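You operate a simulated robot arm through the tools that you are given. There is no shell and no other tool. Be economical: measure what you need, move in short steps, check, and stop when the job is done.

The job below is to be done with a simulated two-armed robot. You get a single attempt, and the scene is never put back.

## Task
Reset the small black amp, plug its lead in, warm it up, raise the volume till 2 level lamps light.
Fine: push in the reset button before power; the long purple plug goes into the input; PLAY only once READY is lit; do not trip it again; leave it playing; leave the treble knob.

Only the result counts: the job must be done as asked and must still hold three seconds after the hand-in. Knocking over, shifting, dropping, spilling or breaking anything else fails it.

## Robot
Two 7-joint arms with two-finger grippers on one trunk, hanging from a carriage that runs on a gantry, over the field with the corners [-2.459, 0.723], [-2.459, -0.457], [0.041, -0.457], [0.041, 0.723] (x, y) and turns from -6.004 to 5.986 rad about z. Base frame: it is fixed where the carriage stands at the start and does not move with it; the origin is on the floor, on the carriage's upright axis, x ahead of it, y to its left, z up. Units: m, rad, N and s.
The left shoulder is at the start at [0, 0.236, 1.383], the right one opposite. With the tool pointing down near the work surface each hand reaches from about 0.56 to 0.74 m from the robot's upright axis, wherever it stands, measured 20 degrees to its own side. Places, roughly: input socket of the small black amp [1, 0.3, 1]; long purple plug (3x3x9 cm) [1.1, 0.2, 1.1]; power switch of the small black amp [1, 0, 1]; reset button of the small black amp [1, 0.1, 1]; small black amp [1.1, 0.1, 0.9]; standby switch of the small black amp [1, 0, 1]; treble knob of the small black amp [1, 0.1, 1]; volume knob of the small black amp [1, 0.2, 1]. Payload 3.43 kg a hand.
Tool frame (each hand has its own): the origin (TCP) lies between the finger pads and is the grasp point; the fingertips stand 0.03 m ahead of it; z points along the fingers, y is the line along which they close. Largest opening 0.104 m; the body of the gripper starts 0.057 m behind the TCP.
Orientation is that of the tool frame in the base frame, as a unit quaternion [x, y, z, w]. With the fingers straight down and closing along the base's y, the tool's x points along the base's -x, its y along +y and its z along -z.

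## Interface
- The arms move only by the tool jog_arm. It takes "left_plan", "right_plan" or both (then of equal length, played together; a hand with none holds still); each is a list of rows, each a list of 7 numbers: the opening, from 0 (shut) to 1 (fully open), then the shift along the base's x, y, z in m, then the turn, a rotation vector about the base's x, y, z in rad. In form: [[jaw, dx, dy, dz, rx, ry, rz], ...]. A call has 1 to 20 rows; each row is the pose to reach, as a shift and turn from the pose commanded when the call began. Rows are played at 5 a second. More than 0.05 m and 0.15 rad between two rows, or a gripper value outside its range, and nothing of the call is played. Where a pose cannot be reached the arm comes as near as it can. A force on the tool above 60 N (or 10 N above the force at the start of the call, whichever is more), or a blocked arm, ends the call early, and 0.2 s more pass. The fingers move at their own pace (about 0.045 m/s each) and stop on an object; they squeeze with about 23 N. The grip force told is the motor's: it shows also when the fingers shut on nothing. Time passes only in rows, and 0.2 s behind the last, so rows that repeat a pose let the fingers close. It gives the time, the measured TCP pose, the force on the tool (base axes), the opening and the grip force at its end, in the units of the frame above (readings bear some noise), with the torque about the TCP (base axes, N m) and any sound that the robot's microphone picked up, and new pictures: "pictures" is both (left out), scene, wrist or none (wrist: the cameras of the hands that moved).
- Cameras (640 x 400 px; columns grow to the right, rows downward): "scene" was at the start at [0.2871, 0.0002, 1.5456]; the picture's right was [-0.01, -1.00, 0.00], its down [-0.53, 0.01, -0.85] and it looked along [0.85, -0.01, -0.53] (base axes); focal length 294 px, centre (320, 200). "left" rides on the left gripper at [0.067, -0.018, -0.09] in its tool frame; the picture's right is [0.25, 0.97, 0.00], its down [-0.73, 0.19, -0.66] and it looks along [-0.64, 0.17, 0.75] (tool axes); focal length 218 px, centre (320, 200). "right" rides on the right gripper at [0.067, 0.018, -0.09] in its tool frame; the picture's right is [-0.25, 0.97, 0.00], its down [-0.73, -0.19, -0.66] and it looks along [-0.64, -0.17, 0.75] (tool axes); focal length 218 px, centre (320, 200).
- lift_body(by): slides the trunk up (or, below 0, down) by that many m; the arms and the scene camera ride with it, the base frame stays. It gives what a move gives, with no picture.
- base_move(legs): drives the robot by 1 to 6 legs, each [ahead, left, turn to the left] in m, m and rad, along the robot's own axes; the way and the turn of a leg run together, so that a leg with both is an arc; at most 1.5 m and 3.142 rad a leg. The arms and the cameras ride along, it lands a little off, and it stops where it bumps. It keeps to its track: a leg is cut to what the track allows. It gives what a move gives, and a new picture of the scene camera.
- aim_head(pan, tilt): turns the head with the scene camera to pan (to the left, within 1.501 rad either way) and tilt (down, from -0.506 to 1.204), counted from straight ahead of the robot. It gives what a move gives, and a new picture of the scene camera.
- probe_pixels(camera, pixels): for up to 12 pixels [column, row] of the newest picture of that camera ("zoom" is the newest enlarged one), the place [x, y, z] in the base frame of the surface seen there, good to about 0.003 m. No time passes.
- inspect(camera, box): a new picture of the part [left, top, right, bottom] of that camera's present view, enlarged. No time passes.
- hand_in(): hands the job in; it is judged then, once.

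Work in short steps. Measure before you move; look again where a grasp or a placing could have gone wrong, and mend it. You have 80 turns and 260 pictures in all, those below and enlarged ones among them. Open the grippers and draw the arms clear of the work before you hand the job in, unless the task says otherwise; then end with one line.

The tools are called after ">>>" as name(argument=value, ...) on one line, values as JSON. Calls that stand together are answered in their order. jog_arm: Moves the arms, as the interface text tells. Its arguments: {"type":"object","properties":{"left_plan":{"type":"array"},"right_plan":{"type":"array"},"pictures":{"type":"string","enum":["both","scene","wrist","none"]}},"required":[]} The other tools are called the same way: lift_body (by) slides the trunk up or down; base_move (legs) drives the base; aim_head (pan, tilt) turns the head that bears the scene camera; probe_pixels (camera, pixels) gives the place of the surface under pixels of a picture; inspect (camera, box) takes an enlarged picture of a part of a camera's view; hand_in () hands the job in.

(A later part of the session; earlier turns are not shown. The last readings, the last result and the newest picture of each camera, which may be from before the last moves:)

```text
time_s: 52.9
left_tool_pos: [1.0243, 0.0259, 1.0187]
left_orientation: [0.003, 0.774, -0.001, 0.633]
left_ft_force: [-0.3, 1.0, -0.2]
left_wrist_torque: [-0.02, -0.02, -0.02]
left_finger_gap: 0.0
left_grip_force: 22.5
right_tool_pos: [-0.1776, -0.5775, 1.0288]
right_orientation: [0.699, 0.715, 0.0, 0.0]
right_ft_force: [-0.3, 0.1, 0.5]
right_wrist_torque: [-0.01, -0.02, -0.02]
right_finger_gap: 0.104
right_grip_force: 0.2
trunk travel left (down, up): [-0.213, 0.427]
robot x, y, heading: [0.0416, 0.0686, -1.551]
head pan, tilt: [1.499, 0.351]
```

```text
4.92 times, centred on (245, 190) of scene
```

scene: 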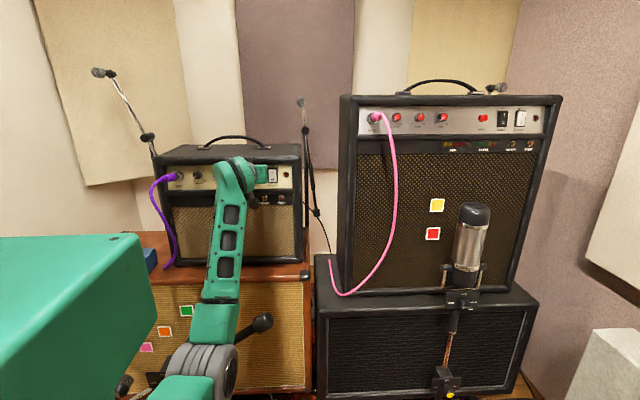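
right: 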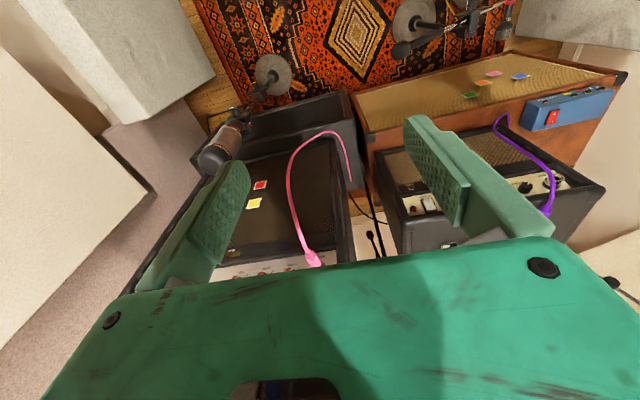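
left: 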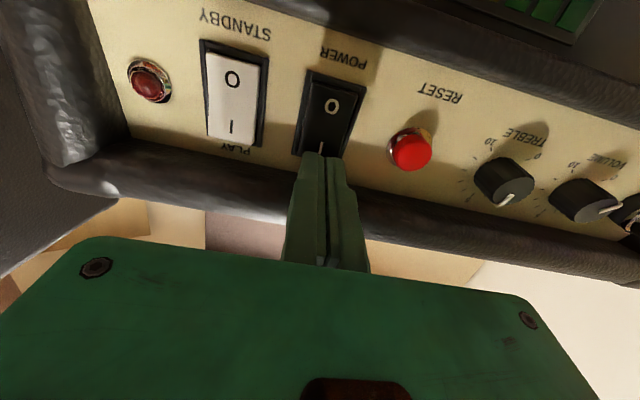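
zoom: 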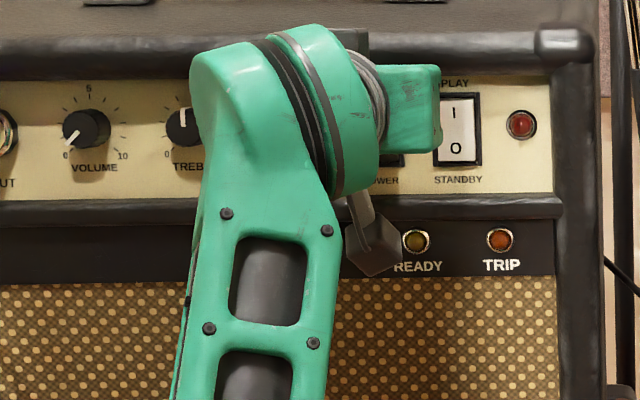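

No contact force yet; fingertips are at the rocker's upper edge. I continue inward and 3 mm lower.

>>> jog_arm(left_plan=[[0, 0.0, 0, -0.003, 0, 0, 0], [0, 0.003, 0, -0.0035, 0, 0, 0], [0, 0.006, 0, -0.004, 0, 0, 0], [0, 0.008, 0, -0.0045, 0, 0, 0], [0, 0.01, 0, -0.005, 0, 0, 0]], pictures="wrist")

>>> inspect(camera="left", box=[240, 60, 400, 180])

```text
time_s: 54.1
left_tool_pos: [1.0292, 0.0271, 1.0159]
left_orientation: [0.004, 0.774, -0.002, 0.634]
left_ft_force: [-32.3, 1.2, 7.1]
left_wrist_torque: [0.09, 0.34, 0.02]
left_finger_gap: 0.0061
left_grip_force: 34.5
right_tool_pos: [-0.1804, -0.5786, 1.0301]
right_orientation: [0.7, 0.715, -0.001, -0.001]
right_ft_force: [0.3, 0.0, 0.8]
right_wrist_torque: [0.02, 0.01, 0.01]
right_finger_gap: 0.104
right_grip_force: 0.0
trunk travel left (down, up): [-0.213, 0.427]
robot x, y, heading: [0.0411, 0.0735, -1.551]
head pan, tilt: [1.499, 0.351]
```

left: 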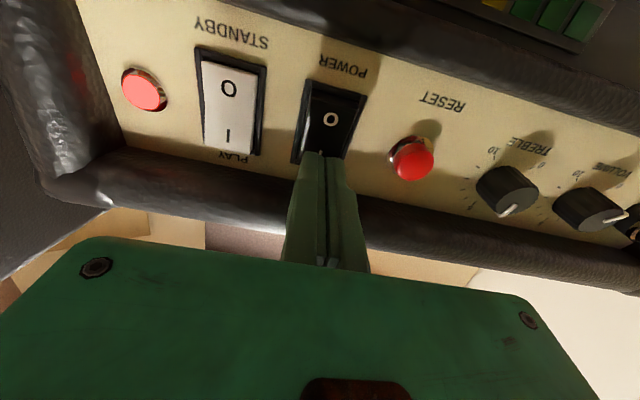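

```text
3.33 times, centred on (320, 120) of left
```

zoom: 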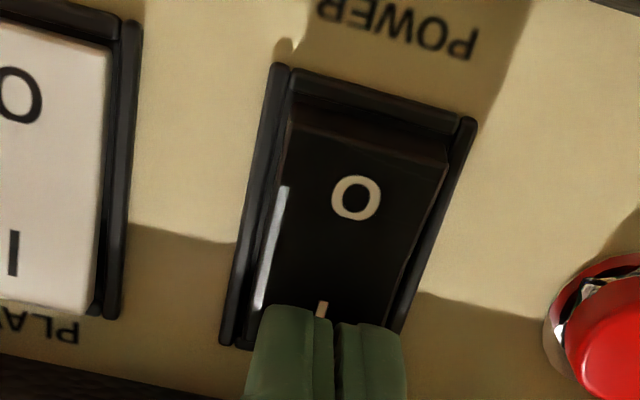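

Power lamp (143,90) is lit and the rocker flipped. I back off to in front of the standby switch and check the lamps.

>>> jog_arm(left_plan=[[0, -0.02, 0, 0.004, 0, 0, 0], [0, -0.045, 0, 0.006, 0, 0, 0], [0, -0.07, -0.03, 0.006, 0, 0, 0], [0, -0.07, -0.05, 0.006, 0, 0, 0], [0, -0.07, -0.05, 0.006, 0, 0, 0]], pictures="both")

>>> inspect(camera="scene", box=[180, 150, 310, 230])

```text
time_s: 55.3
left_tool_pos: [0.963, -0.0235, 1.0199]
left_orientation: [0.003, 0.775, -0.001, 0.632]
left_ft_force: [-0.1, 0.3, -0.3]
left_wrist_torque: [0.0, -0.01, -0.01]
left_finger_gap: 0.0
left_grip_force: 34.7
right_tool_pos: [-0.1765, -0.5773, 1.0298]
right_orientation: [0.699, 0.715, 0.0, 0.0]
right_ft_force: [0.0, 0.9, -0.1]
right_wrist_torque: [0.02, 0.0, -0.01]
right_finger_gap: 0.1043
right_grip_force: 0.0
trunk travel left (down, up): [-0.213, 0.427]
robot x, y, heading: [0.0368, 0.0736, -1.55]
head pan, tilt: [1.499, 0.351]
```

scene: 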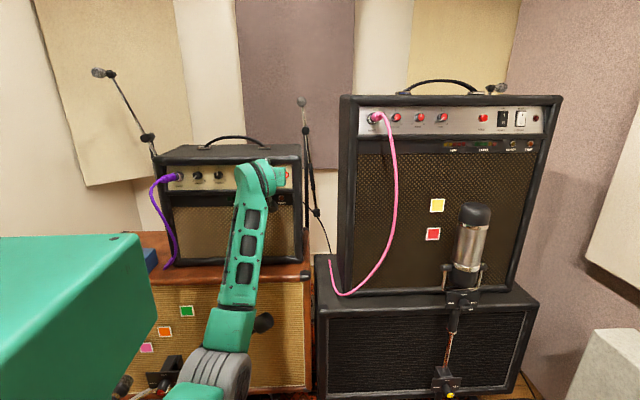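
left: 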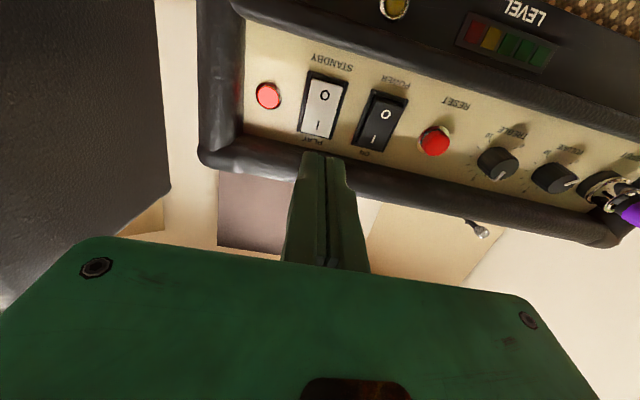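

```text
4.92 times, centred on (245, 190) of scene
```

zoom: 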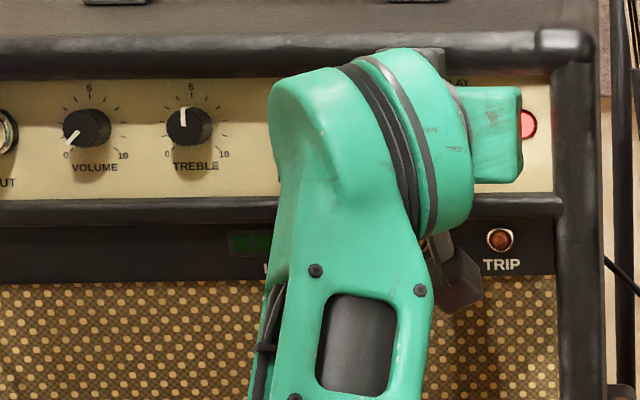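

Power lamp is lit, TRIP dark, READY lamp (395,6 in the wrist view) not yet lit. I wait in place about 3 s.

>>> jog_arm(left_plan=[[0, -0.01, 0, 0, 0, 0, 0], [0, -0.02, 0, 0, 0, 0, 0], [0, -0.03, 0, 0, 0, 0, 0], [0, -0.03, 0, 0, 0, 0, 0], [0, -0.03, 0, 0, 0, 0, 0], [0, -0.03, 0, 0, 0, 0, 0], [0, -0.03, 0, 0, 0, 0, 0], [0, -0.03, 0, 0, 0, 0, 0], [0, -0.03, 0, 0, 0, 0, 0], [0, -0.03, 0, 0, 0, 0, 0], [0, -0.03, 0, 0, 0, 0, 0], [0, -0.03, 0, 0, 0, 0, 0], [0, -0.03, 0, 0, 0, 0, 0], [0, -0.03, 0, 0, 0, 0, 0], [0, -0.03, 0, 0, 0, 0, 0]], pictures="wrist")

>>> inspect(camera="left", box=[250, 0, 590, 160])

```text
time_s: 58.5
left_tool_pos: [0.9331, -0.0235, 1.0218]
left_orientation: [0.004, 0.774, -0.002, 0.633]
left_ft_force: [0.5, 0.0, 0.1]
left_wrist_torque: [0.02, -0.06, 0.03]
left_finger_gap: 0.0001
left_grip_force: 35.0
right_tool_pos: [-0.1773, -0.5781, 1.0296]
right_orientation: [0.699, 0.715, 0.001, -0.001]
right_ft_force: [0.4, 0.0, 0.4]
right_wrist_torque: [0.0, 0.01, 0.0]
right_finger_gap: 0.104
right_grip_force: 0.1
trunk travel left (down, up): [-0.213, 0.427]
robot x, y, heading: [0.0402, 0.0748, -1.555]
head pan, tilt: [1.499, 0.351]
```

left: 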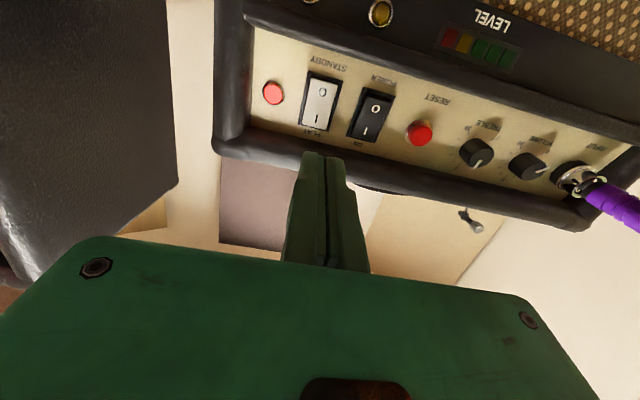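

```text
1.88 times, centred on (420, 80) of left
```

zoom: 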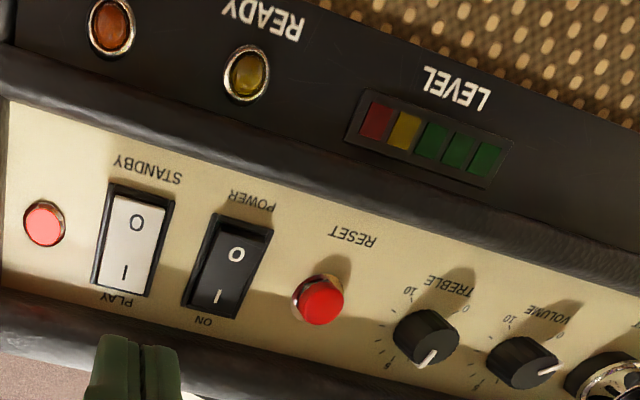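

READY still dark, all lamps are in view. I wait another 4 s.

>>> jog_arm(left_plan=[[0, 0, 0, 0, 0, 0, 0], [0, 0, 0, 0, 0, 0, 0], [0, 0, 0, 0, 0, 0, 0], [0, 0, 0, 0, 0, 0, 0], [0, 0, 0, 0, 0, 0, 0], [0, 0, 0, 0, 0, 0, 0], [0, 0, 0, 0, 0, 0, 0], [0, 0, 0, 0, 0, 0, 0], [0, 0, 0, 0, 0, 0, 0], [0, 0, 0, 0, 0, 0, 0], [0, 0, 0, 0, 0, 0, 0], [0, 0, 0, 0, 0, 0, 0], [0, 0, 0, 0, 0, 0, 0], [0, 0, 0, 0, 0, 0, 0], [0, 0, 0, 0, 0, 0, 0], [0, 0, 0, 0, 0, 0, 0], [0, 0, 0, 0, 0, 0, 0], [0, 0, 0, 0, 0, 0, 0], [0, 0, 0, 0, 0, 0, 0], [0, 0, 0, 0, 0, 0, 0]], pictures="wrist")

```text
time_s: 62.7
left_tool_pos: [0.9327, -0.0223, 1.0217]
left_orientation: [0.004, 0.774, -0.002, 0.633]
left_ft_force: [0.1, 0.0, -0.3]
left_wrist_torque: [-0.01, -0.01, 0.01]
left_finger_gap: 0.0
left_grip_force: 34.6
right_tool_pos: [-0.1767, -0.5776, 1.0287]
right_orientation: [0.699, 0.715, 0.0, 0.0]
right_ft_force: [0.7, -0.1, 0.1]
right_wrist_torque: [0.01, -0.01, 0.0]
right_finger_gap: 0.1039
right_grip_force: 0.1
trunk travel left (down, up): [-0.213, 0.427]
robot x, y, heading: [0.0387, 0.0757, -1.548]
head pan, tilt: [1.499, 0.351]
```

left: 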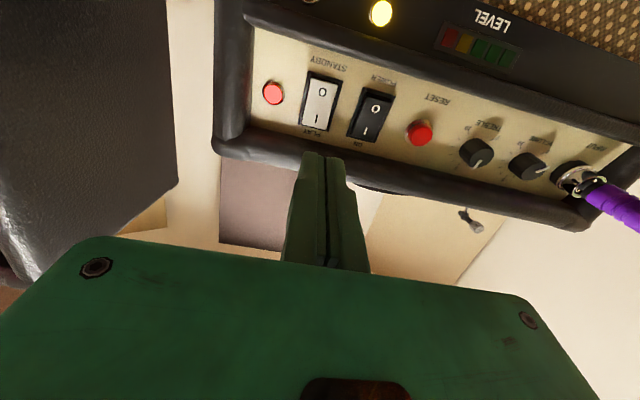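

READY is lit. I now press the upper half of the standby rocker (PLAY), the same way as the power one.

>>> jog_arm(left_plan=[[0, 0.045, -0.001, -0.001, 0, 0, 0], [0, 0.08, -0.001, -0.003, 0, 0, 0], [0, 0.09, -0.001, -0.0055, 0, 0, 0], [0, 0.094, -0.001, -0.006, 0, 0, 0], [0, 0.097, -0.001, -0.0065, 0, 0, 0], [0, 0.099, -0.001, -0.007, 0, 0, 0], [0, 0.101, -0.001, -0.0075, 0, 0, 0]], pictures="wrist")

>>> inspect(camera="left", box=[240, 60, 400, 180])

```text
time_s: 64.3
left_tool_pos: [1.0288, -0.0242, 1.0153]
left_orientation: [0.004, 0.773, -0.002, 0.635]
left_ft_force: [-43.2, 2.4, 10.0]
left_wrist_torque: [0.47, 0.47, -0.1]
left_finger_gap: 0.0059
left_grip_force: 34.4
right_tool_pos: [-0.1814, -0.5775, 1.0303]
right_orientation: [0.699, 0.715, -0.001, -0.001]
right_ft_force: [0.2, -0.3, 0.7]
right_wrist_torque: [0.01, -0.03, -0.02]
right_finger_gap: 0.1039
right_grip_force: 0.1
trunk travel left (down, up): [-0.213, 0.427]
robot x, y, heading: [0.0411, 0.0721, -1.554]
head pan, tilt: [1.499, 0.351]
```

left: 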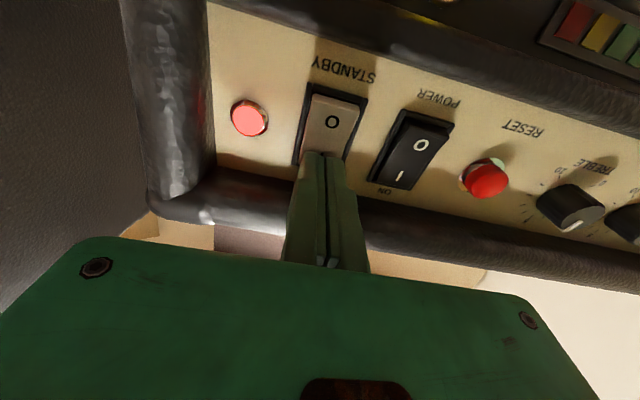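

```text
3.33 times, centred on (320, 120) of left
```

zoom: 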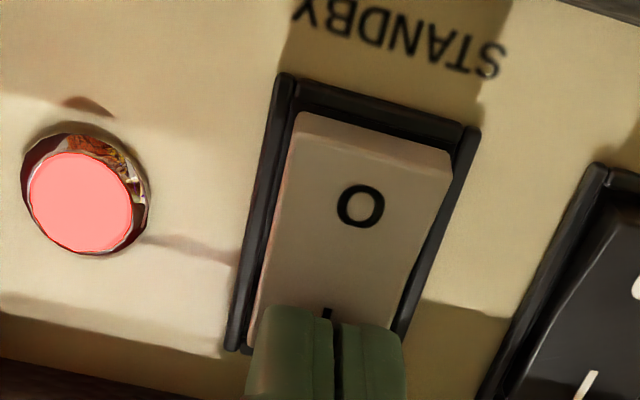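

Standby flipped to PLAY. I back off, roll the wrist −110° in free air, and move in front of the volume knob with fingers partly open.

>>> jog_arm(left_plan=[[0, -0.03, 0, 0.006, 0, 0, 0], [0, -0.07, 0, 0.014, 0, 0, 0], [0, -0.1, 0.02, 0.018, -0.145, 0, 0.03], [0.1, -0.11, 0.06, 0.018, -0.29, 0, 0.059], [0.2, -0.11, 0.1, 0.018, -0.435, 0, 0.089], [0.3, -0.11, 0.14, 0.018, -0.58, 0, 0.118], [0.4, -0.11, 0.17, 0.018, -0.725, 0, 0.148], [0.48, -0.11, 0.19, 0.018, -0.87, 0, 0.178], [0.48, -0.11, 0.21, 0.018, -1.015, 0, 0.207], [0.48, -0.11, 0.23, 0.018, -1.16, 0, 0.237], [0.48, -0.11, 0.231, 0.016, -1.305, 0, 0.266], [0.48, -0.11, 0.231, 0.014, -1.45, 0, 0.296], [0.48, -0.11, 0.231, 0.012, -1.595, 0, 0.326], [0.48, -0.11, 0.231, 0.011, -1.74, 0, 0.355], [0.48, -0.11, 0.231, 0.011, -1.88, 0, 0.384], [0.48, -0.11, 0.231, 0.011, -1.88, 0, 0.384]], pictures="both")

>>> inspect(camera="scene", box=[150, 140, 310, 240])

```text
time_s: 67.7
left_tool_pos: [0.8949, 0.1477, 1.0431]
left_orientation: [-0.273, 0.85, -0.323, 0.314]
left_ft_force: [-0.6, -0.3, 0.1]
left_wrist_torque: [0.03, 0.0, -0.04]
left_finger_gap: 0.0496
left_grip_force: 0.1
left hand out of reach, approached as far as the arm can: row 5, 6, 7, 8, 9, 10, 11, 12, 13, 14, 15, 16
right_tool_pos: [-0.178, -0.5773, 1.03]
right_orientation: [0.699, 0.715, -0.001, -0.001]
right_ft_force: [-1.0, 0.2, -0.6]
right_wrist_torque: [-0.02, -0.03, 0.03]
right_finger_gap: 0.104
right_grip_force: 0.1
trunk travel left (down, up): [-0.213, 0.427]
robot x, y, heading: [0.0409, 0.0719, -1.553]
head pan, tilt: [1.499, 0.351]
```

scene: 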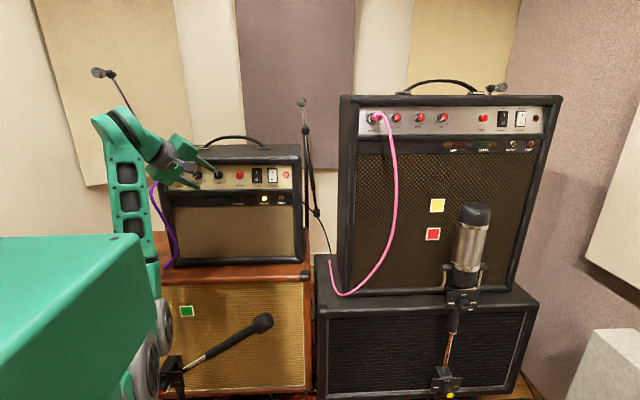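
left: 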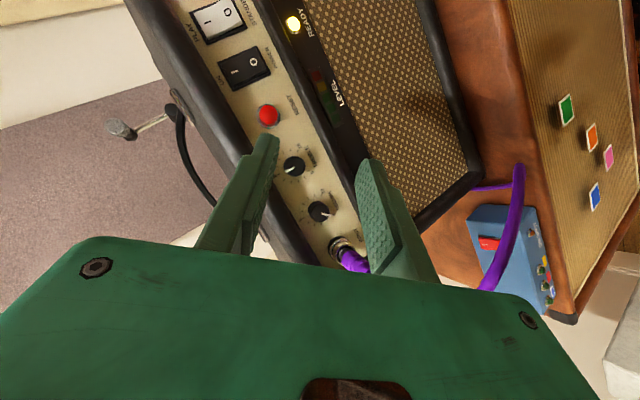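

```text
4.00 times, centred on (230, 190) of scene
```

zoom: 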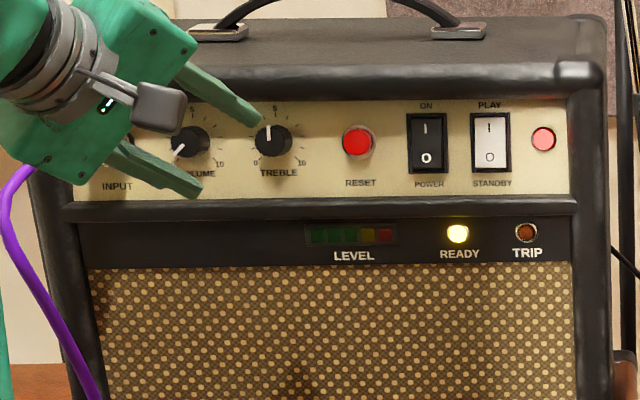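

The amp is playing (READY lit, TRIP dark) but the wrist hit a limit on that roll when folded close. I correct to a −0.8 rad roll aligned with the panel normal, at (0.955,0.2065,1.017).

>>> jog_arm(left_plan=[[0.48, 0.012, 0.01, -0.005, 0.035, -0.098, 0.07], [0.48, 0.024, 0.022, -0.01, 0.07, -0.196, 0.14], [0.48, 0.036, 0.034, -0.016, 0.104, -0.294, 0.21], [0.48, 0.048, 0.047, -0.021, 0.139, -0.392, 0.28], [0.48, 0.06, 0.059, -0.026, 0.174, -0.49, 0.35], [0.48, 0.06, 0.059, -0.026, 0.174, -0.49, 0.35]], pictures="both")

>>> inspect(camera="left", box=[240, 80, 440, 220])

```text
time_s: 69.1
left_tool_pos: [0.8678, 0.1901, 1.059]
left_orientation: [-0.218, 0.778, -0.2, 0.555]
left_ft_force: [0.1, -0.1, 1.2]
left_wrist_torque: [-0.01, 0.1, 0.0]
left_finger_gap: 0.05
left_grip_force: 0.0
left hand out of reach, approached as far as the arm can: row 1, 2, 3, 4, 5, 6
right_tool_pos: [-0.179, -0.5775, 1.0288]
right_orientation: [0.7, 0.714, 0.0, -0.001]
right_ft_force: [-1.5, -0.3, -0.5]
right_wrist_torque: [0.0, -0.01, -0.02]
right_finger_gap: 0.1039
right_grip_force: 0.1
trunk travel left (down, up): [-0.213, 0.427]
robot x, y, heading: [0.0406, 0.0716, -1.55]
head pan, tilt: [1.499, 0.351]
```

scene: 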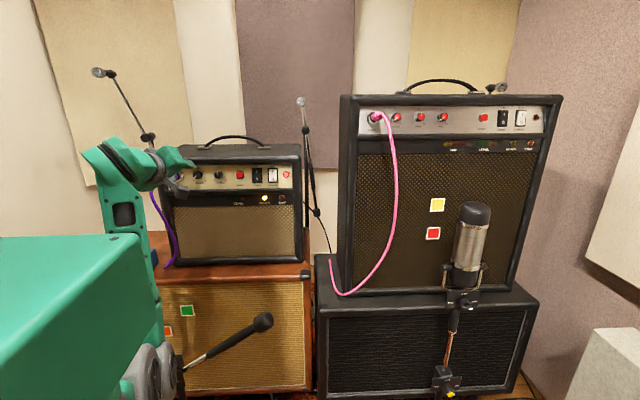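
left: 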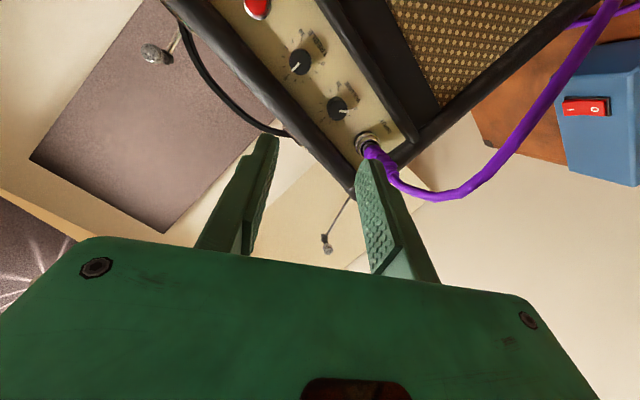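

```text
2.86 times, centred on (340, 150) of left
```

zoom: 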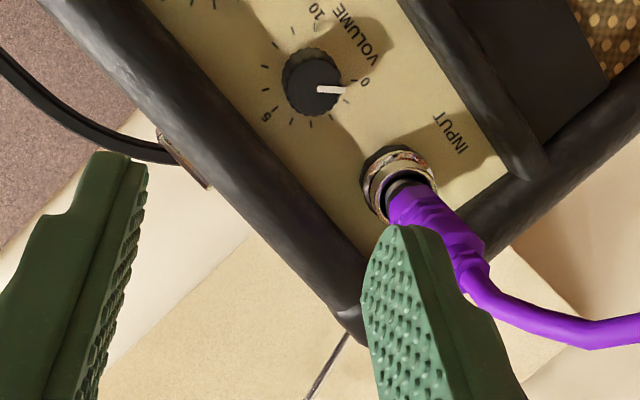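

Negative roll is blocked by a wrist limit in this pose, so I go back to zero roll, aligned in front of the volume knob, and will turn it in a few short bites.

>>> jog_arm(left_plan=[[0.48, 0.01, 0.0, 0.0, 0.12, -0.025, -0.017], [0.48, 0.025, 0.005, -0.01, 0.24, -0.05, -0.035], [0.48, 0.04, 0.01, -0.02, 0.36, -0.075, -0.052], [0.48, 0.055, 0.0165, -0.03, 0.48, -0.1, -0.07], [0.48, 0.075, 0.0165, -0.038, 0.595, -0.125, -0.087], [0.48, 0.092, 0.0165, -0.042, 0.595, -0.125, -0.087], [0.48, 0.092, 0.0165, -0.042, 0.595, -0.125, -0.087]], pictures="both")

>>> inspect(camera="left", box=[240, 80, 440, 220])

```text
time_s: 70.7
left_tool_pos: [0.9495, 0.176, 1.0257]
left_orientation: [-0.01, 0.78, 0.01, 0.626]
left_ft_force: [-0.6, 0.1, -0.6]
left_wrist_torque: [-0.01, 0.01, 0.01]
left_finger_gap: 0.0497
left_grip_force: 0.0
left hand out of reach, approached as far as the arm can: row 2, 3, 4, 5, 6, 7
right_tool_pos: [-0.1772, -0.5779, 1.0302]
right_orientation: [0.7, 0.714, 0.0, 0.0]
right_ft_force: [0.5, -0.8, 0.0]
right_wrist_torque: [-0.01, 0.0, 0.01]
right_finger_gap: 0.1039
right_grip_force: 0.0
trunk travel left (down, up): [-0.213, 0.427]
robot x, y, heading: [0.0377, 0.0734, -1.546]
head pan, tilt: [1.499, 0.351]
```

scene: 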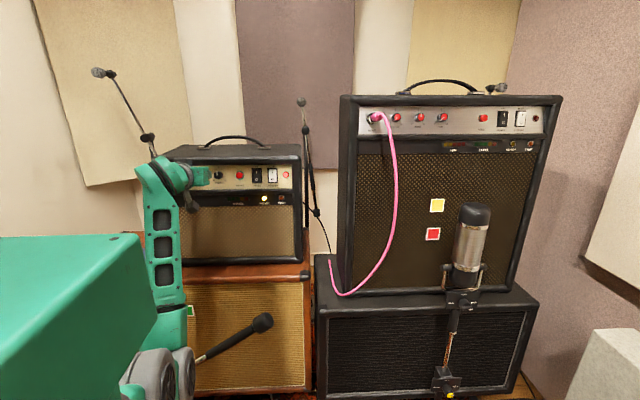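
left: 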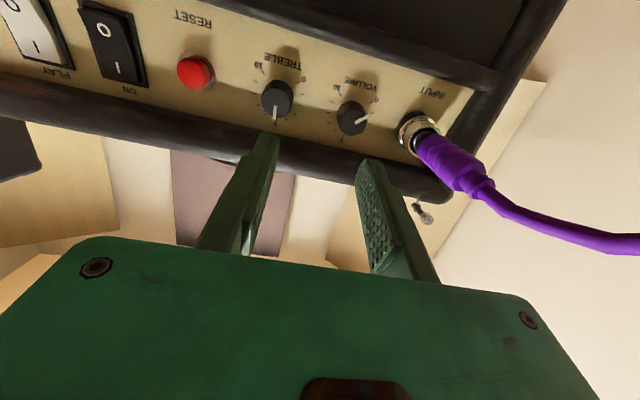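

```text
2.86 times, centred on (340, 150) of left
```

zoom: 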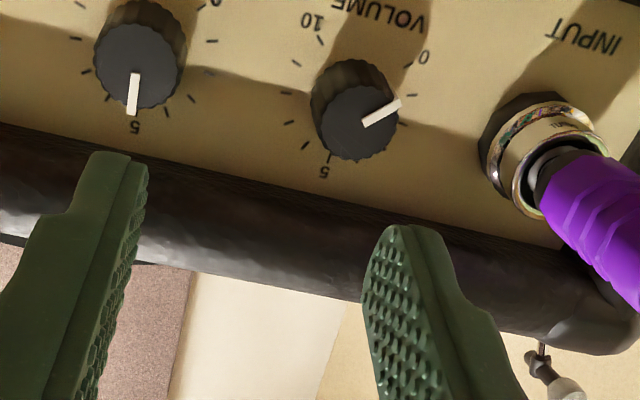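

The knob's y is at the edge of reach for this carriage position. I lift the hand clear above the lead, then shift the carriage 0.19 toward +y.

>>> jog_arm(left_plan=[[0.48, -0.02, 0, 0.04, 0, 0, 0], [0.48, -0.04, -0.01, 0.08, 0, 0, 0], [0.48, -0.05, -0.02, 0.12, 0, 0, 0], [0.48, -0.05, -0.03, 0.15, 0, 0, 0]], pictures="none")

>>> base_move(legs=[[-0.19, 0, 0]])

```text
time_s: 71.7
left_tool_pos: [0.8985, 0.1462, 1.1754]
left_orientation: [-0.002, 0.777, -0.001, 0.63]
left_ft_force: [-0.3, -0.5, -0.2]
left_wrist_torque: [-0.03, 0.02, 0.0]
left_finger_gap: 0.0498
left_grip_force: 0.1
right_tool_pos: [-0.1763, -0.5781, 1.0291]
right_orientation: [0.699, 0.715, 0.001, 0.0]
right_ft_force: [0.5, 0.0, 0.6]
right_wrist_torque: [0.03, 0.04, 0.0]
right_finger_gap: 0.1038
right_grip_force: 0.0
trunk travel left (down, up): [-0.213, 0.427]
robot x, y, heading: [0.0418, 0.0695, -1.544]
head pan, tilt: [1.499, 0.351]
```

```text
time_s: 73.2
left_tool_pos: [0.8954, 0.3388, 1.1765]
left_orientation: [-0.001, 0.776, -0.001, 0.631]
left_ft_force: [-0.7, -0.3, 0.2]
left_wrist_torque: [-0.02, 0.0, -0.03]
left_finger_gap: 0.0501
left_grip_force: 0.0
right_tool_pos: [-0.1802, -0.3881, 1.0284]
right_orientation: [0.698, 0.716, 0.0, 0.0]
right_ft_force: [0.7, 0.6, 0.5]
right_wrist_torque: [-0.04, -0.01, -0.05]
right_finger_gap: 0.1039
right_grip_force: 0.1
trunk travel left (down, up): [-0.213, 0.427]
robot x, y, heading: [0.0386, 0.2652, -1.549]
head pan, tilt: [1.499, 0.351]
```

scene: 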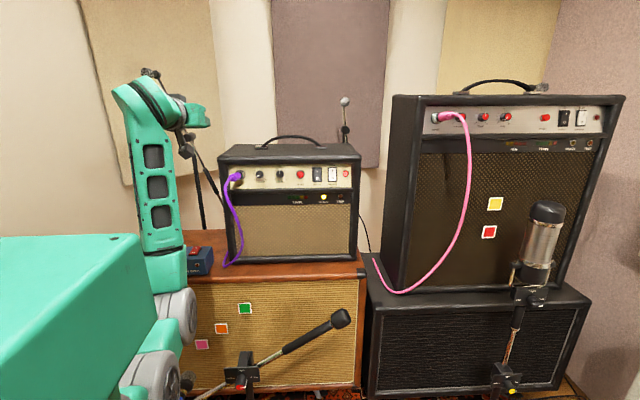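

I measure the volume knob while it's unobstructed.

>>> inspect(camera="scene", box=[230, 155, 310, 205])

>>> probe_pixels(camera="zoom", pixels=[[232, 160], [210, 160], [260, 160], [232, 140], [232, 182], [393, 158], [255, 185], [130, 150], [60, 170]])

```text
8.00 times, centred on (270, 180) of scene
```

zoom: 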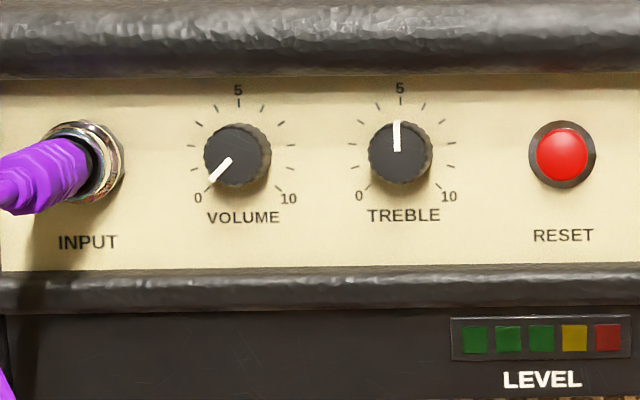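

```text
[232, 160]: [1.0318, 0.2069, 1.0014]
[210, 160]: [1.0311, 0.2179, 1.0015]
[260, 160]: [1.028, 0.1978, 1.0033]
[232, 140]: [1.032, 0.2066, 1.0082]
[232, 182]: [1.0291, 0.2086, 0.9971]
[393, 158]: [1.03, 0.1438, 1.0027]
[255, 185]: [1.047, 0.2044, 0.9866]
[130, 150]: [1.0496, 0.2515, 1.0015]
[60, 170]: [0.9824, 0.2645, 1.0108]
```

Knob axis is at (1.031,0.207,1.003). I move in front of it, rolling −0.6 rad.

>>> jog_arm(left_plan=[[0.48, 0.01, -0.045, 0, -0.118, 0, 0.024], [0.48, 0.02, -0.09, 0, -0.235, 0, 0.048], [0.48, 0.03, -0.132, -0.01, -0.353, 0, 0.072], [0.48, 0.04, -0.132, -0.05, -0.47, 0, 0.096], [0.48, 0.05, -0.132, -0.095, -0.588, 0, 0.12], [0.48, 0.055, -0.132, -0.135, -0.588, 0, 0.12], [0.48, 0.06, -0.132, -0.158, -0.588, 0, 0.12], [0.48, 0.06, -0.132, -0.158, -0.588, 0, 0.12]], pictures="both")

>>> inspect(camera="left", box=[240, 80, 440, 220])

```text
time_s: 75.0
left_tool_pos: [0.855, 0.2412, 1.0878]
left_orientation: [-0.21, 0.768, -0.163, 0.583]
left_ft_force: [0.1, -0.6, 0.3]
left_wrist_torque: [0.0, 0.0, -0.06]
left_finger_gap: 0.0499
left_grip_force: 0.1
left hand out of reach, approached as far as the arm can: row 4, 5, 6, 7, 8
right_tool_pos: [-0.1815, -0.3875, 1.0299]
right_orientation: [0.699, 0.715, 0.0, 0.0]
right_ft_force: [-0.3, 0.2, -0.4]
right_wrist_torque: [0.02, 0.02, -0.01]
right_finger_gap: 0.1036
right_grip_force: 0.1
trunk travel left (down, up): [-0.213, 0.427]
robot x, y, heading: [0.0342, 0.265, -1.546]
head pan, tilt: [1.499, 0.351]
```

scene: 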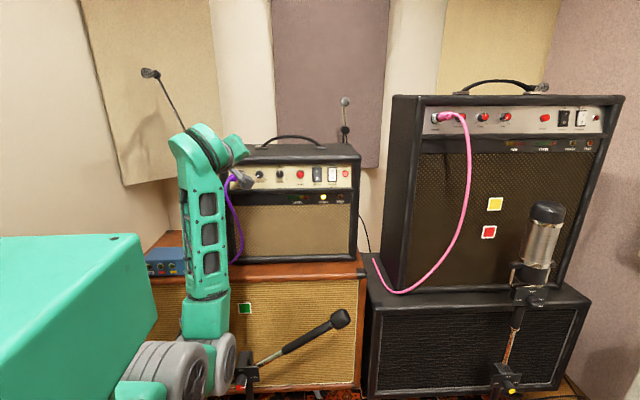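
left: 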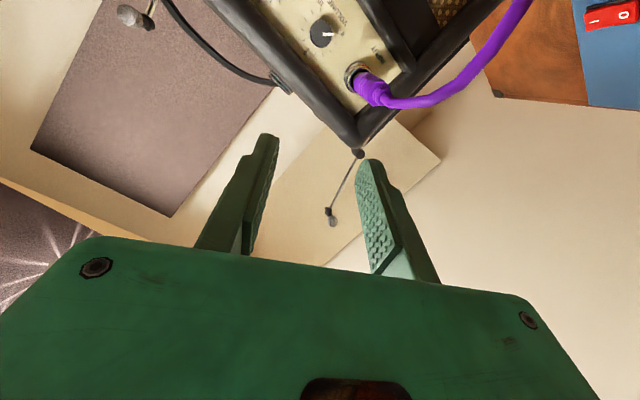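

```text
2.86 times, centred on (340, 150) of left
```

zoom: 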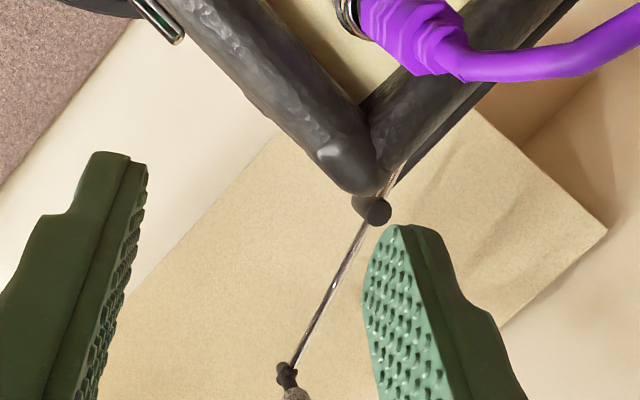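

Negative roll is confined here too (≈−0.35 reachable), so I settle at −0.25 rad roll in front of the knob and will turn it toward positive roll.

>>> jog_arm(left_plan=[[0.48, 0.02, -0.017, 0.0, 0.1, -0.025, -0.02], [0.48, 0.04, -0.034, 0.0, 0.2, -0.05, -0.045], [0.48, 0.06, -0.034, -0.02, 0.281, -0.069, -0.063], [0.48, 0.08, -0.034, -0.05, 0.281, -0.069, -0.063], [0.48, 0.1, -0.034, -0.069, 0.281, -0.069, -0.063], [0.48, 0.1, -0.034, -0.069, 0.281, -0.069, -0.063]], pictures="both")

>>> inspect(camera="left", box=[220, 60, 460, 210])

```text
time_s: 76.5
left_tool_pos: [0.9484, 0.21, 1.0241]
left_orientation: [-0.096, 0.769, -0.08, 0.627]
left_ft_force: [0.4, -0.1, -0.8]
left_wrist_torque: [0.03, 0.02, 0.03]
left_finger_gap: 0.0499
left_grip_force: 0.0
left hand out of reach, approached as far as the arm can: row 5, 6
right_tool_pos: [-0.1807, -0.3883, 1.0292]
right_orientation: [0.699, 0.715, 0.0, 0.0]
right_ft_force: [0.1, 0.8, -0.4]
right_wrist_torque: [0.0, 0.01, 0.04]
right_finger_gap: 0.104
right_grip_force: 0.1
trunk travel left (down, up): [-0.213, 0.427]
robot x, y, heading: [0.0346, 0.2653, -1.551]
head pan, tilt: [1.499, 0.351]
```

scene: 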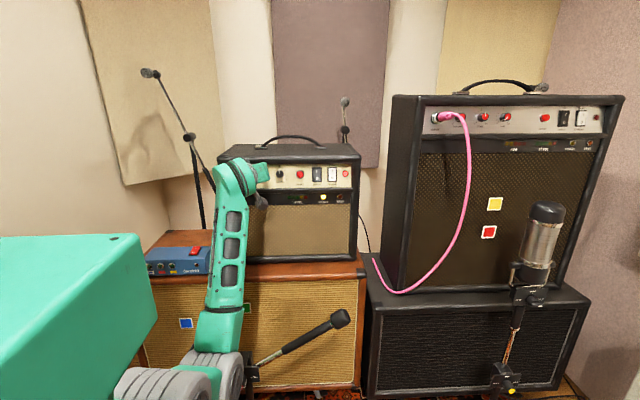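
left: 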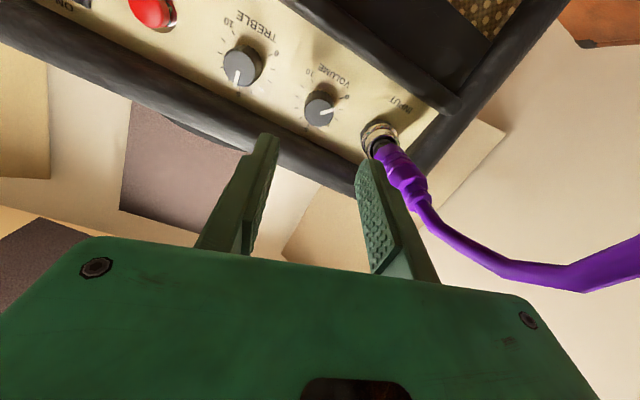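

```text
2.67 times, centred on (340, 135) of left
```

zoom: 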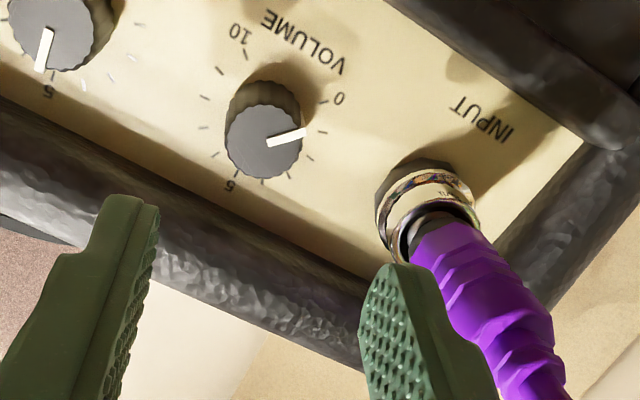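

Nearly aligned. I narrow the opening and advance over the knob.

>>> jog_arm(left_plan=[[0.42, 0.015, -0.003, -0.006, 0, 0, 0], [0.42, 0.03, -0.003, -0.01, 0, 0, 0], [0.42, 0.045, -0.003, -0.0135, 0, 0, 0], [0.42, 0.058, -0.003, -0.016, 0, 0, 0], [0.42, 0.07, -0.003, -0.0185, 0, 0, 0], [0.42, 0.07, -0.003, -0.0185, 0, 0, 0]], pictures="wrist")

>>> inspect(camera="left", box=[220, 60, 460, 210])

```text
time_s: 77.8
left_tool_pos: [1.0006, 0.2307, 1.0205]
left_orientation: [-0.081, 0.774, -0.077, 0.624]
left_ft_force: [-16.9, 0.4, 5.5]
left_wrist_torque: [0.14, 0.0, 0.52]
left_finger_gap: 0.0399
left_grip_force: 0.1
left hand out of reach, approached as far as the arm can: row 1, 2, 3, 4, 5, 6
right_tool_pos: [-0.1821, -0.3881, 1.0302]
right_orientation: [0.699, 0.715, 0.0, -0.001]
right_ft_force: [0.1, -0.7, 0.5]
right_wrist_torque: [-0.01, 0.04, 0.02]
right_finger_gap: 0.104
right_grip_force: 0.1
trunk travel left (down, up): [-0.213, 0.427]
robot x, y, heading: [0.0357, 0.2641, -1.547]
head pan, tilt: [1.499, 0.351]
```

left: 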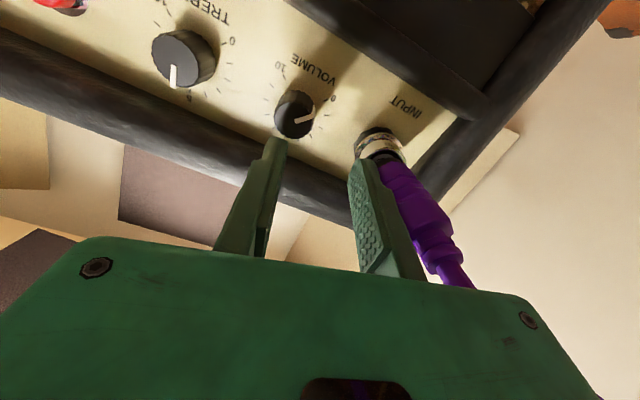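

```text
2.67 times, centred on (340, 135) of left
```

zoom: 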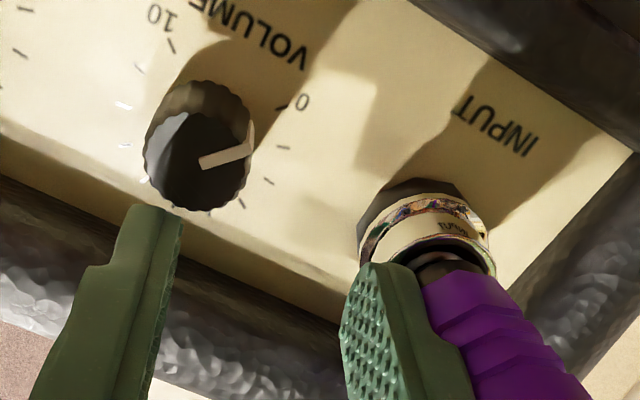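

The arm drifted at its limit and touched the socket rim with 17 N; I back straight off, and test how far positive roll can go in free space.

>>> jog_arm(left_plan=[[0.42, -0.03, -0.002, 0.006, 0, 0, 0], [0.42, -0.06, -0.012, 0.012, 0.1, 0, -0.02], [0.42, -0.06, -0.02, 0.012, 0.2, 0, -0.04], [0.42, -0.06, -0.024, 0.01, 0.34, 0, -0.069], [0.42, -0.06, -0.024, 0.01, 0.48, 0, -0.098], [0.42, -0.06, -0.024, 0.01, 0.62, 0, -0.126], [0.42, -0.06, -0.024, 0.01, 0.76, 0, -0.155], [0.42, -0.06, -0.024, 0.01, 0.9, 0, -0.184], [0.42, -0.06, -0.024, 0.01, 1.04, 0, -0.212], [0.42, -0.06, -0.024, 0.01, 1.18, 0, -0.24], [0.42, -0.06, -0.024, 0.01, 1.18, 0, -0.24]], pictures="both")

>>> inspect(camera="scene", box=[200, 140, 360, 240])

```text
time_s: 80.2
left_tool_pos: [0.9427, 0.2064, 1.029]
left_orientation: [0.355, 0.688, 0.292, 0.562]
left_ft_force: [0.3, 0.5, 0.1]
left_wrist_torque: [0.02, -0.01, -0.02]
left_finger_gap: 0.0436
left_grip_force: 0.0
left hand out of reach, approached as far as the arm can: row 1
right_tool_pos: [-0.1802, -0.3871, 1.0292]
right_orientation: [0.699, 0.715, 0.0, 0.001]
right_ft_force: [0.3, -0.9, -0.1]
right_wrist_torque: [-0.02, -0.01, 0.0]
right_finger_gap: 0.1038
right_grip_force: 0.1
trunk travel left (down, up): [-0.213, 0.427]
robot x, y, heading: [0.0362, 0.2642, -1.549]
head pan, tilt: [1.499, 0.351]
```

scene: 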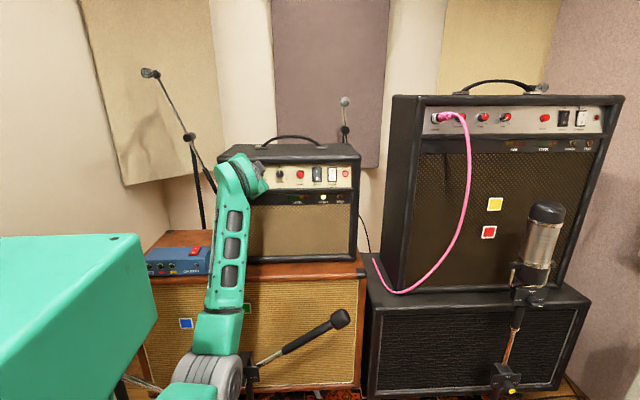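
left: 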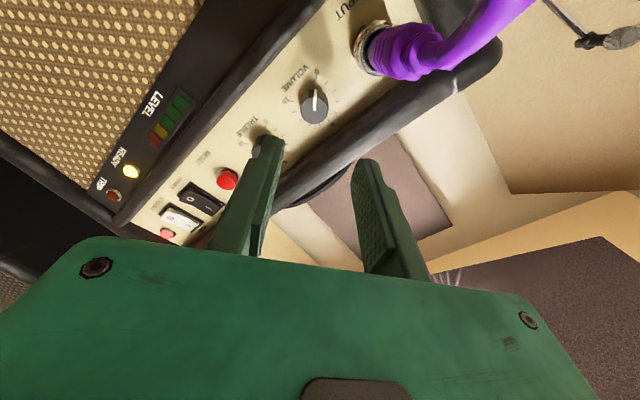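

```text
4.00 times, centred on (280, 190) of scene
```

zoom: 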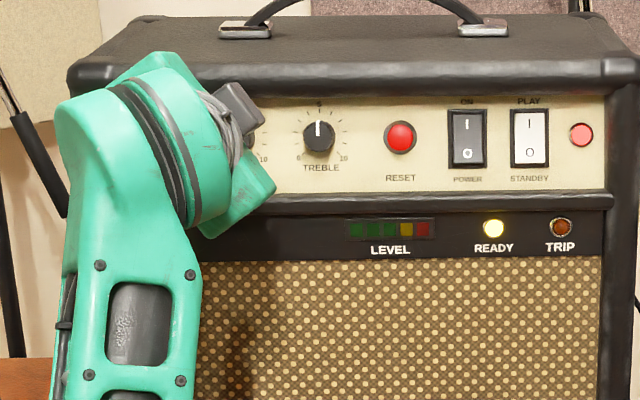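

Positive roll reaches +0.97 rad accurately. I return to zero roll, then advance over the knob to (1.018,0.207,1.0057).

>>> jog_arm(left_plan=[[0.42, 0, 0, -0.004, -0.14, 0, 0.028], [0.42, 0, 0, -0.008, -0.28, 0, 0.057], [0.42, 0, 0, -0.008, -0.42, 0, 0.085], [0.42, 0, 0, -0.008, -0.56, 0, 0.114], [0.42, 0, 0, -0.008, -0.7, 0, 0.142], [0.42, 0, 0, -0.008, -0.83, 0, 0.169], [0.42, 0.0, 0.0006, -0.008, -0.93, 0, 0.19], [0.42, 0.025, 0.0006, -0.013, -0.93, 0, 0.19], [0.42, 0.045, 0.0006, -0.017, -0.93, 0, 0.19], [0.42, 0.06, 0.0006, -0.02, -0.93, 0, 0.19], [0.42, 0.06, 0.0006, -0.02, -0.93, 0, 0.19]], pictures="wrist")

>>> inspect(camera="left", box=[220, 60, 460, 210])

```text
time_s: 82.7
left_tool_pos: [1.0023, 0.2055, 1.008]
left_orientation: [0.002, 0.774, 0.001, 0.633]
left_ft_force: [0.4, 0.0, -0.6]
left_wrist_torque: [-0.04, 0.01, 0.01]
left_finger_gap: 0.0438
left_grip_force: 0.1
right_tool_pos: [-0.1818, -0.3877, 1.0298]
right_orientation: [0.699, 0.715, 0.0, 0.0]
right_ft_force: [0.7, -0.1, -0.6]
right_wrist_torque: [-0.02, -0.02, -0.02]
right_finger_gap: 0.1041
right_grip_force: 0.1
trunk travel left (down, up): [-0.213, 0.427]
robot x, y, heading: [0.0334, 0.2642, -1.544]
head pan, tilt: [1.499, 0.351]
```

left: 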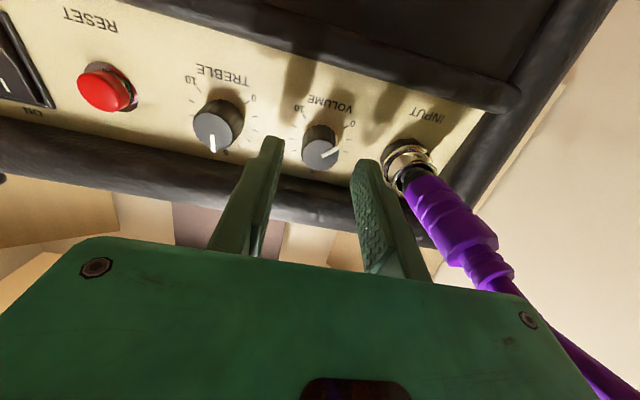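

```text
2.67 times, centred on (340, 135) of left
```

zoom: 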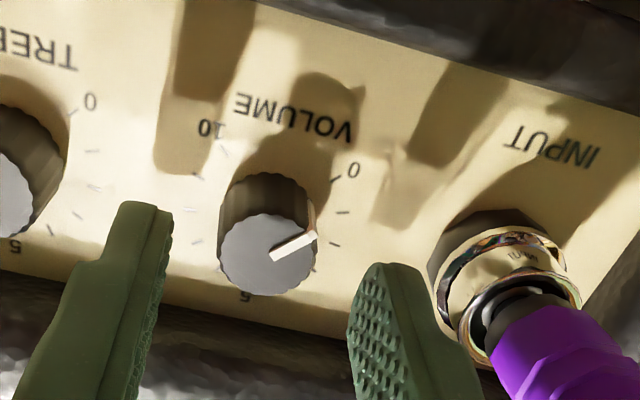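

Knob is centred between the fingers. I advance 1.8 cm and close on it.

>>> jog_arm(left_plan=[[0.42, 0.008, 0.0012, -0.001, 0, 0, 0], [0.42, 0.014, 0.0012, -0.002, 0, 0, 0], [0.42, 0.018, 0.0012, -0.003, 0, 0, 0], [0.2, 0.018, 0.0012, -0.003, 0, 0, 0], [0.1, 0.018, 0.0012, -0.003, 0, 0, 0], [0.1, 0.018, 0.0012, -0.003, 0, 0, 0]], pictures="wrist")

>>> inspect(camera="left", box=[220, 60, 460, 210])

```text
time_s: 84.0
left_tool_pos: [1.0223, 0.2055, 1.0061]
left_orientation: [0.002, 0.775, 0.002, 0.632]
left_ft_force: [3.2, -4.1, -0.8]
left_wrist_torque: [-0.05, -0.18, -0.11]
left_finger_gap: 0.0239
left_grip_force: 43.7
right_tool_pos: [-0.1809, -0.3883, 1.0305]
right_orientation: [0.699, 0.715, 0.0, 0.0]
right_ft_force: [-0.2, -0.1, -0.1]
right_wrist_torque: [0.01, 0.0, 0.01]
right_finger_gap: 0.1038
right_grip_force: 0.2
trunk travel left (down, up): [-0.213, 0.427]
robot x, y, heading: [0.0319, 0.2628, -1.547]
head pan, tilt: [1.499, 0.351]
```

left: 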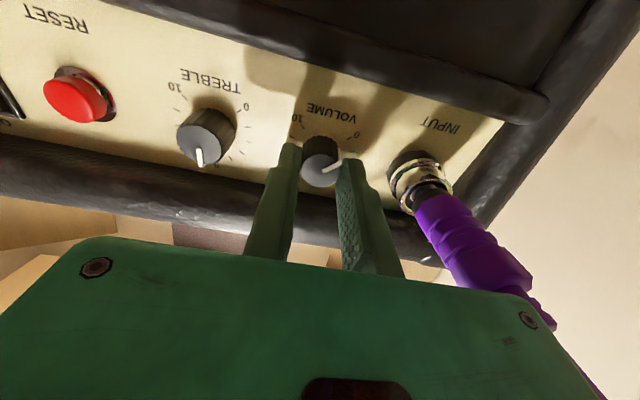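

```text
2.67 times, centred on (340, 135) of left
```

zoom: 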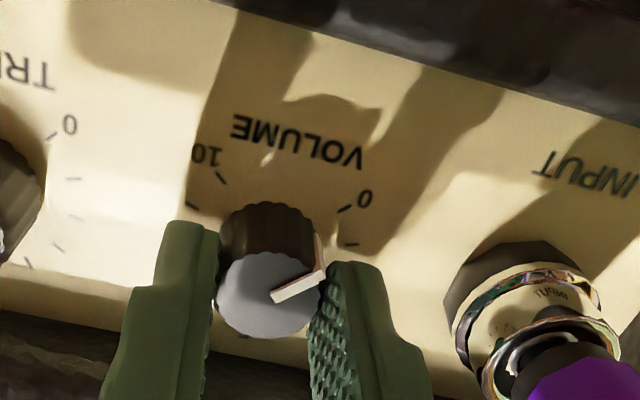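

Knob is gripped (24 mm). I turn it slowly clockwise by 0.5 rad and look at the level lamps.

>>> jog_arm(left_plan=[[0.1, 0, 0, 0, 0.098, 0, -0.02], [0.1, 0, 0, 0, 0.196, 0, -0.04], [0.1, 0, 0, 0, 0.294, 0, -0.06], [0.1, 0, 0, 0, 0.392, 0, -0.08], [0.1, 0, 0, 0, 0.49, 0, -0.1]], pictures="both")

>>> inspect(camera="scene", box=[210, 150, 360, 240])

>>> inspect(camera="left", box=[220, 60, 460, 210])

```text
time_s: 85.2
left_tool_pos: [1.0214, 0.2063, 1.0046]
left_orientation: [0.195, 0.751, 0.158, 0.611]
left_ft_force: [7.2, -9.7, -3.7]
left_wrist_torque: [-0.06, 0.02, -0.19]
left_finger_gap: 0.0235
left_grip_force: 44.7
right_tool_pos: [-0.1801, -0.3882, 1.0302]
right_orientation: [0.699, 0.715, -0.001, 0.0]
right_ft_force: [-0.6, -0.6, 0.3]
right_wrist_torque: [-0.01, -0.04, 0.0]
right_finger_gap: 0.1041
right_grip_force: 0.1
trunk travel left (down, up): [-0.213, 0.427]
robot x, y, heading: [0.0392, 0.2652, -1.546]
head pan, tilt: [1.499, 0.351]
```

scene: 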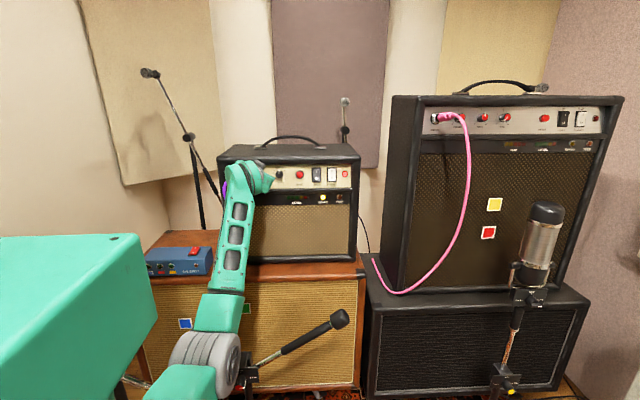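
left: 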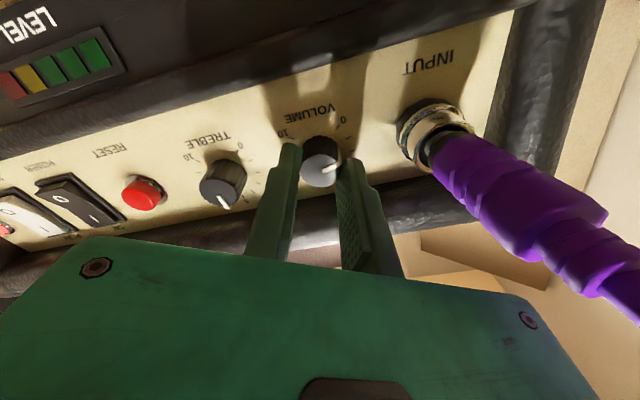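

```text
4.27 times, centred on (285, 195) of scene
```

zoom: 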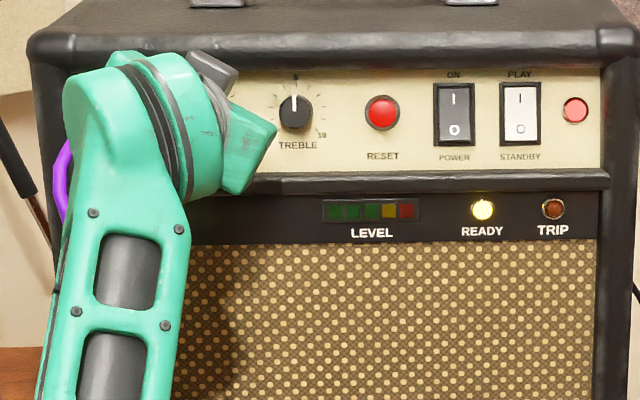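

```text
2.67 times, centred on (340, 135) of left
```

zoom: 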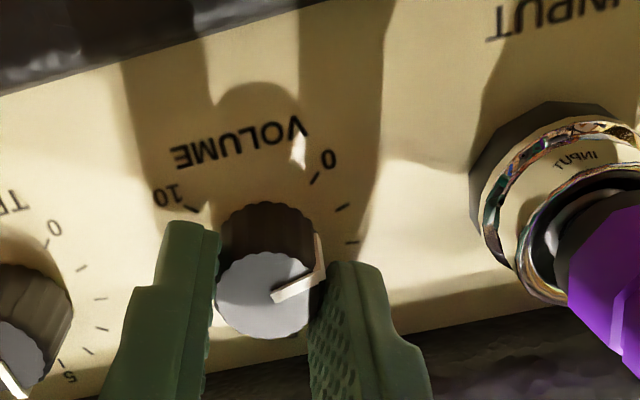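

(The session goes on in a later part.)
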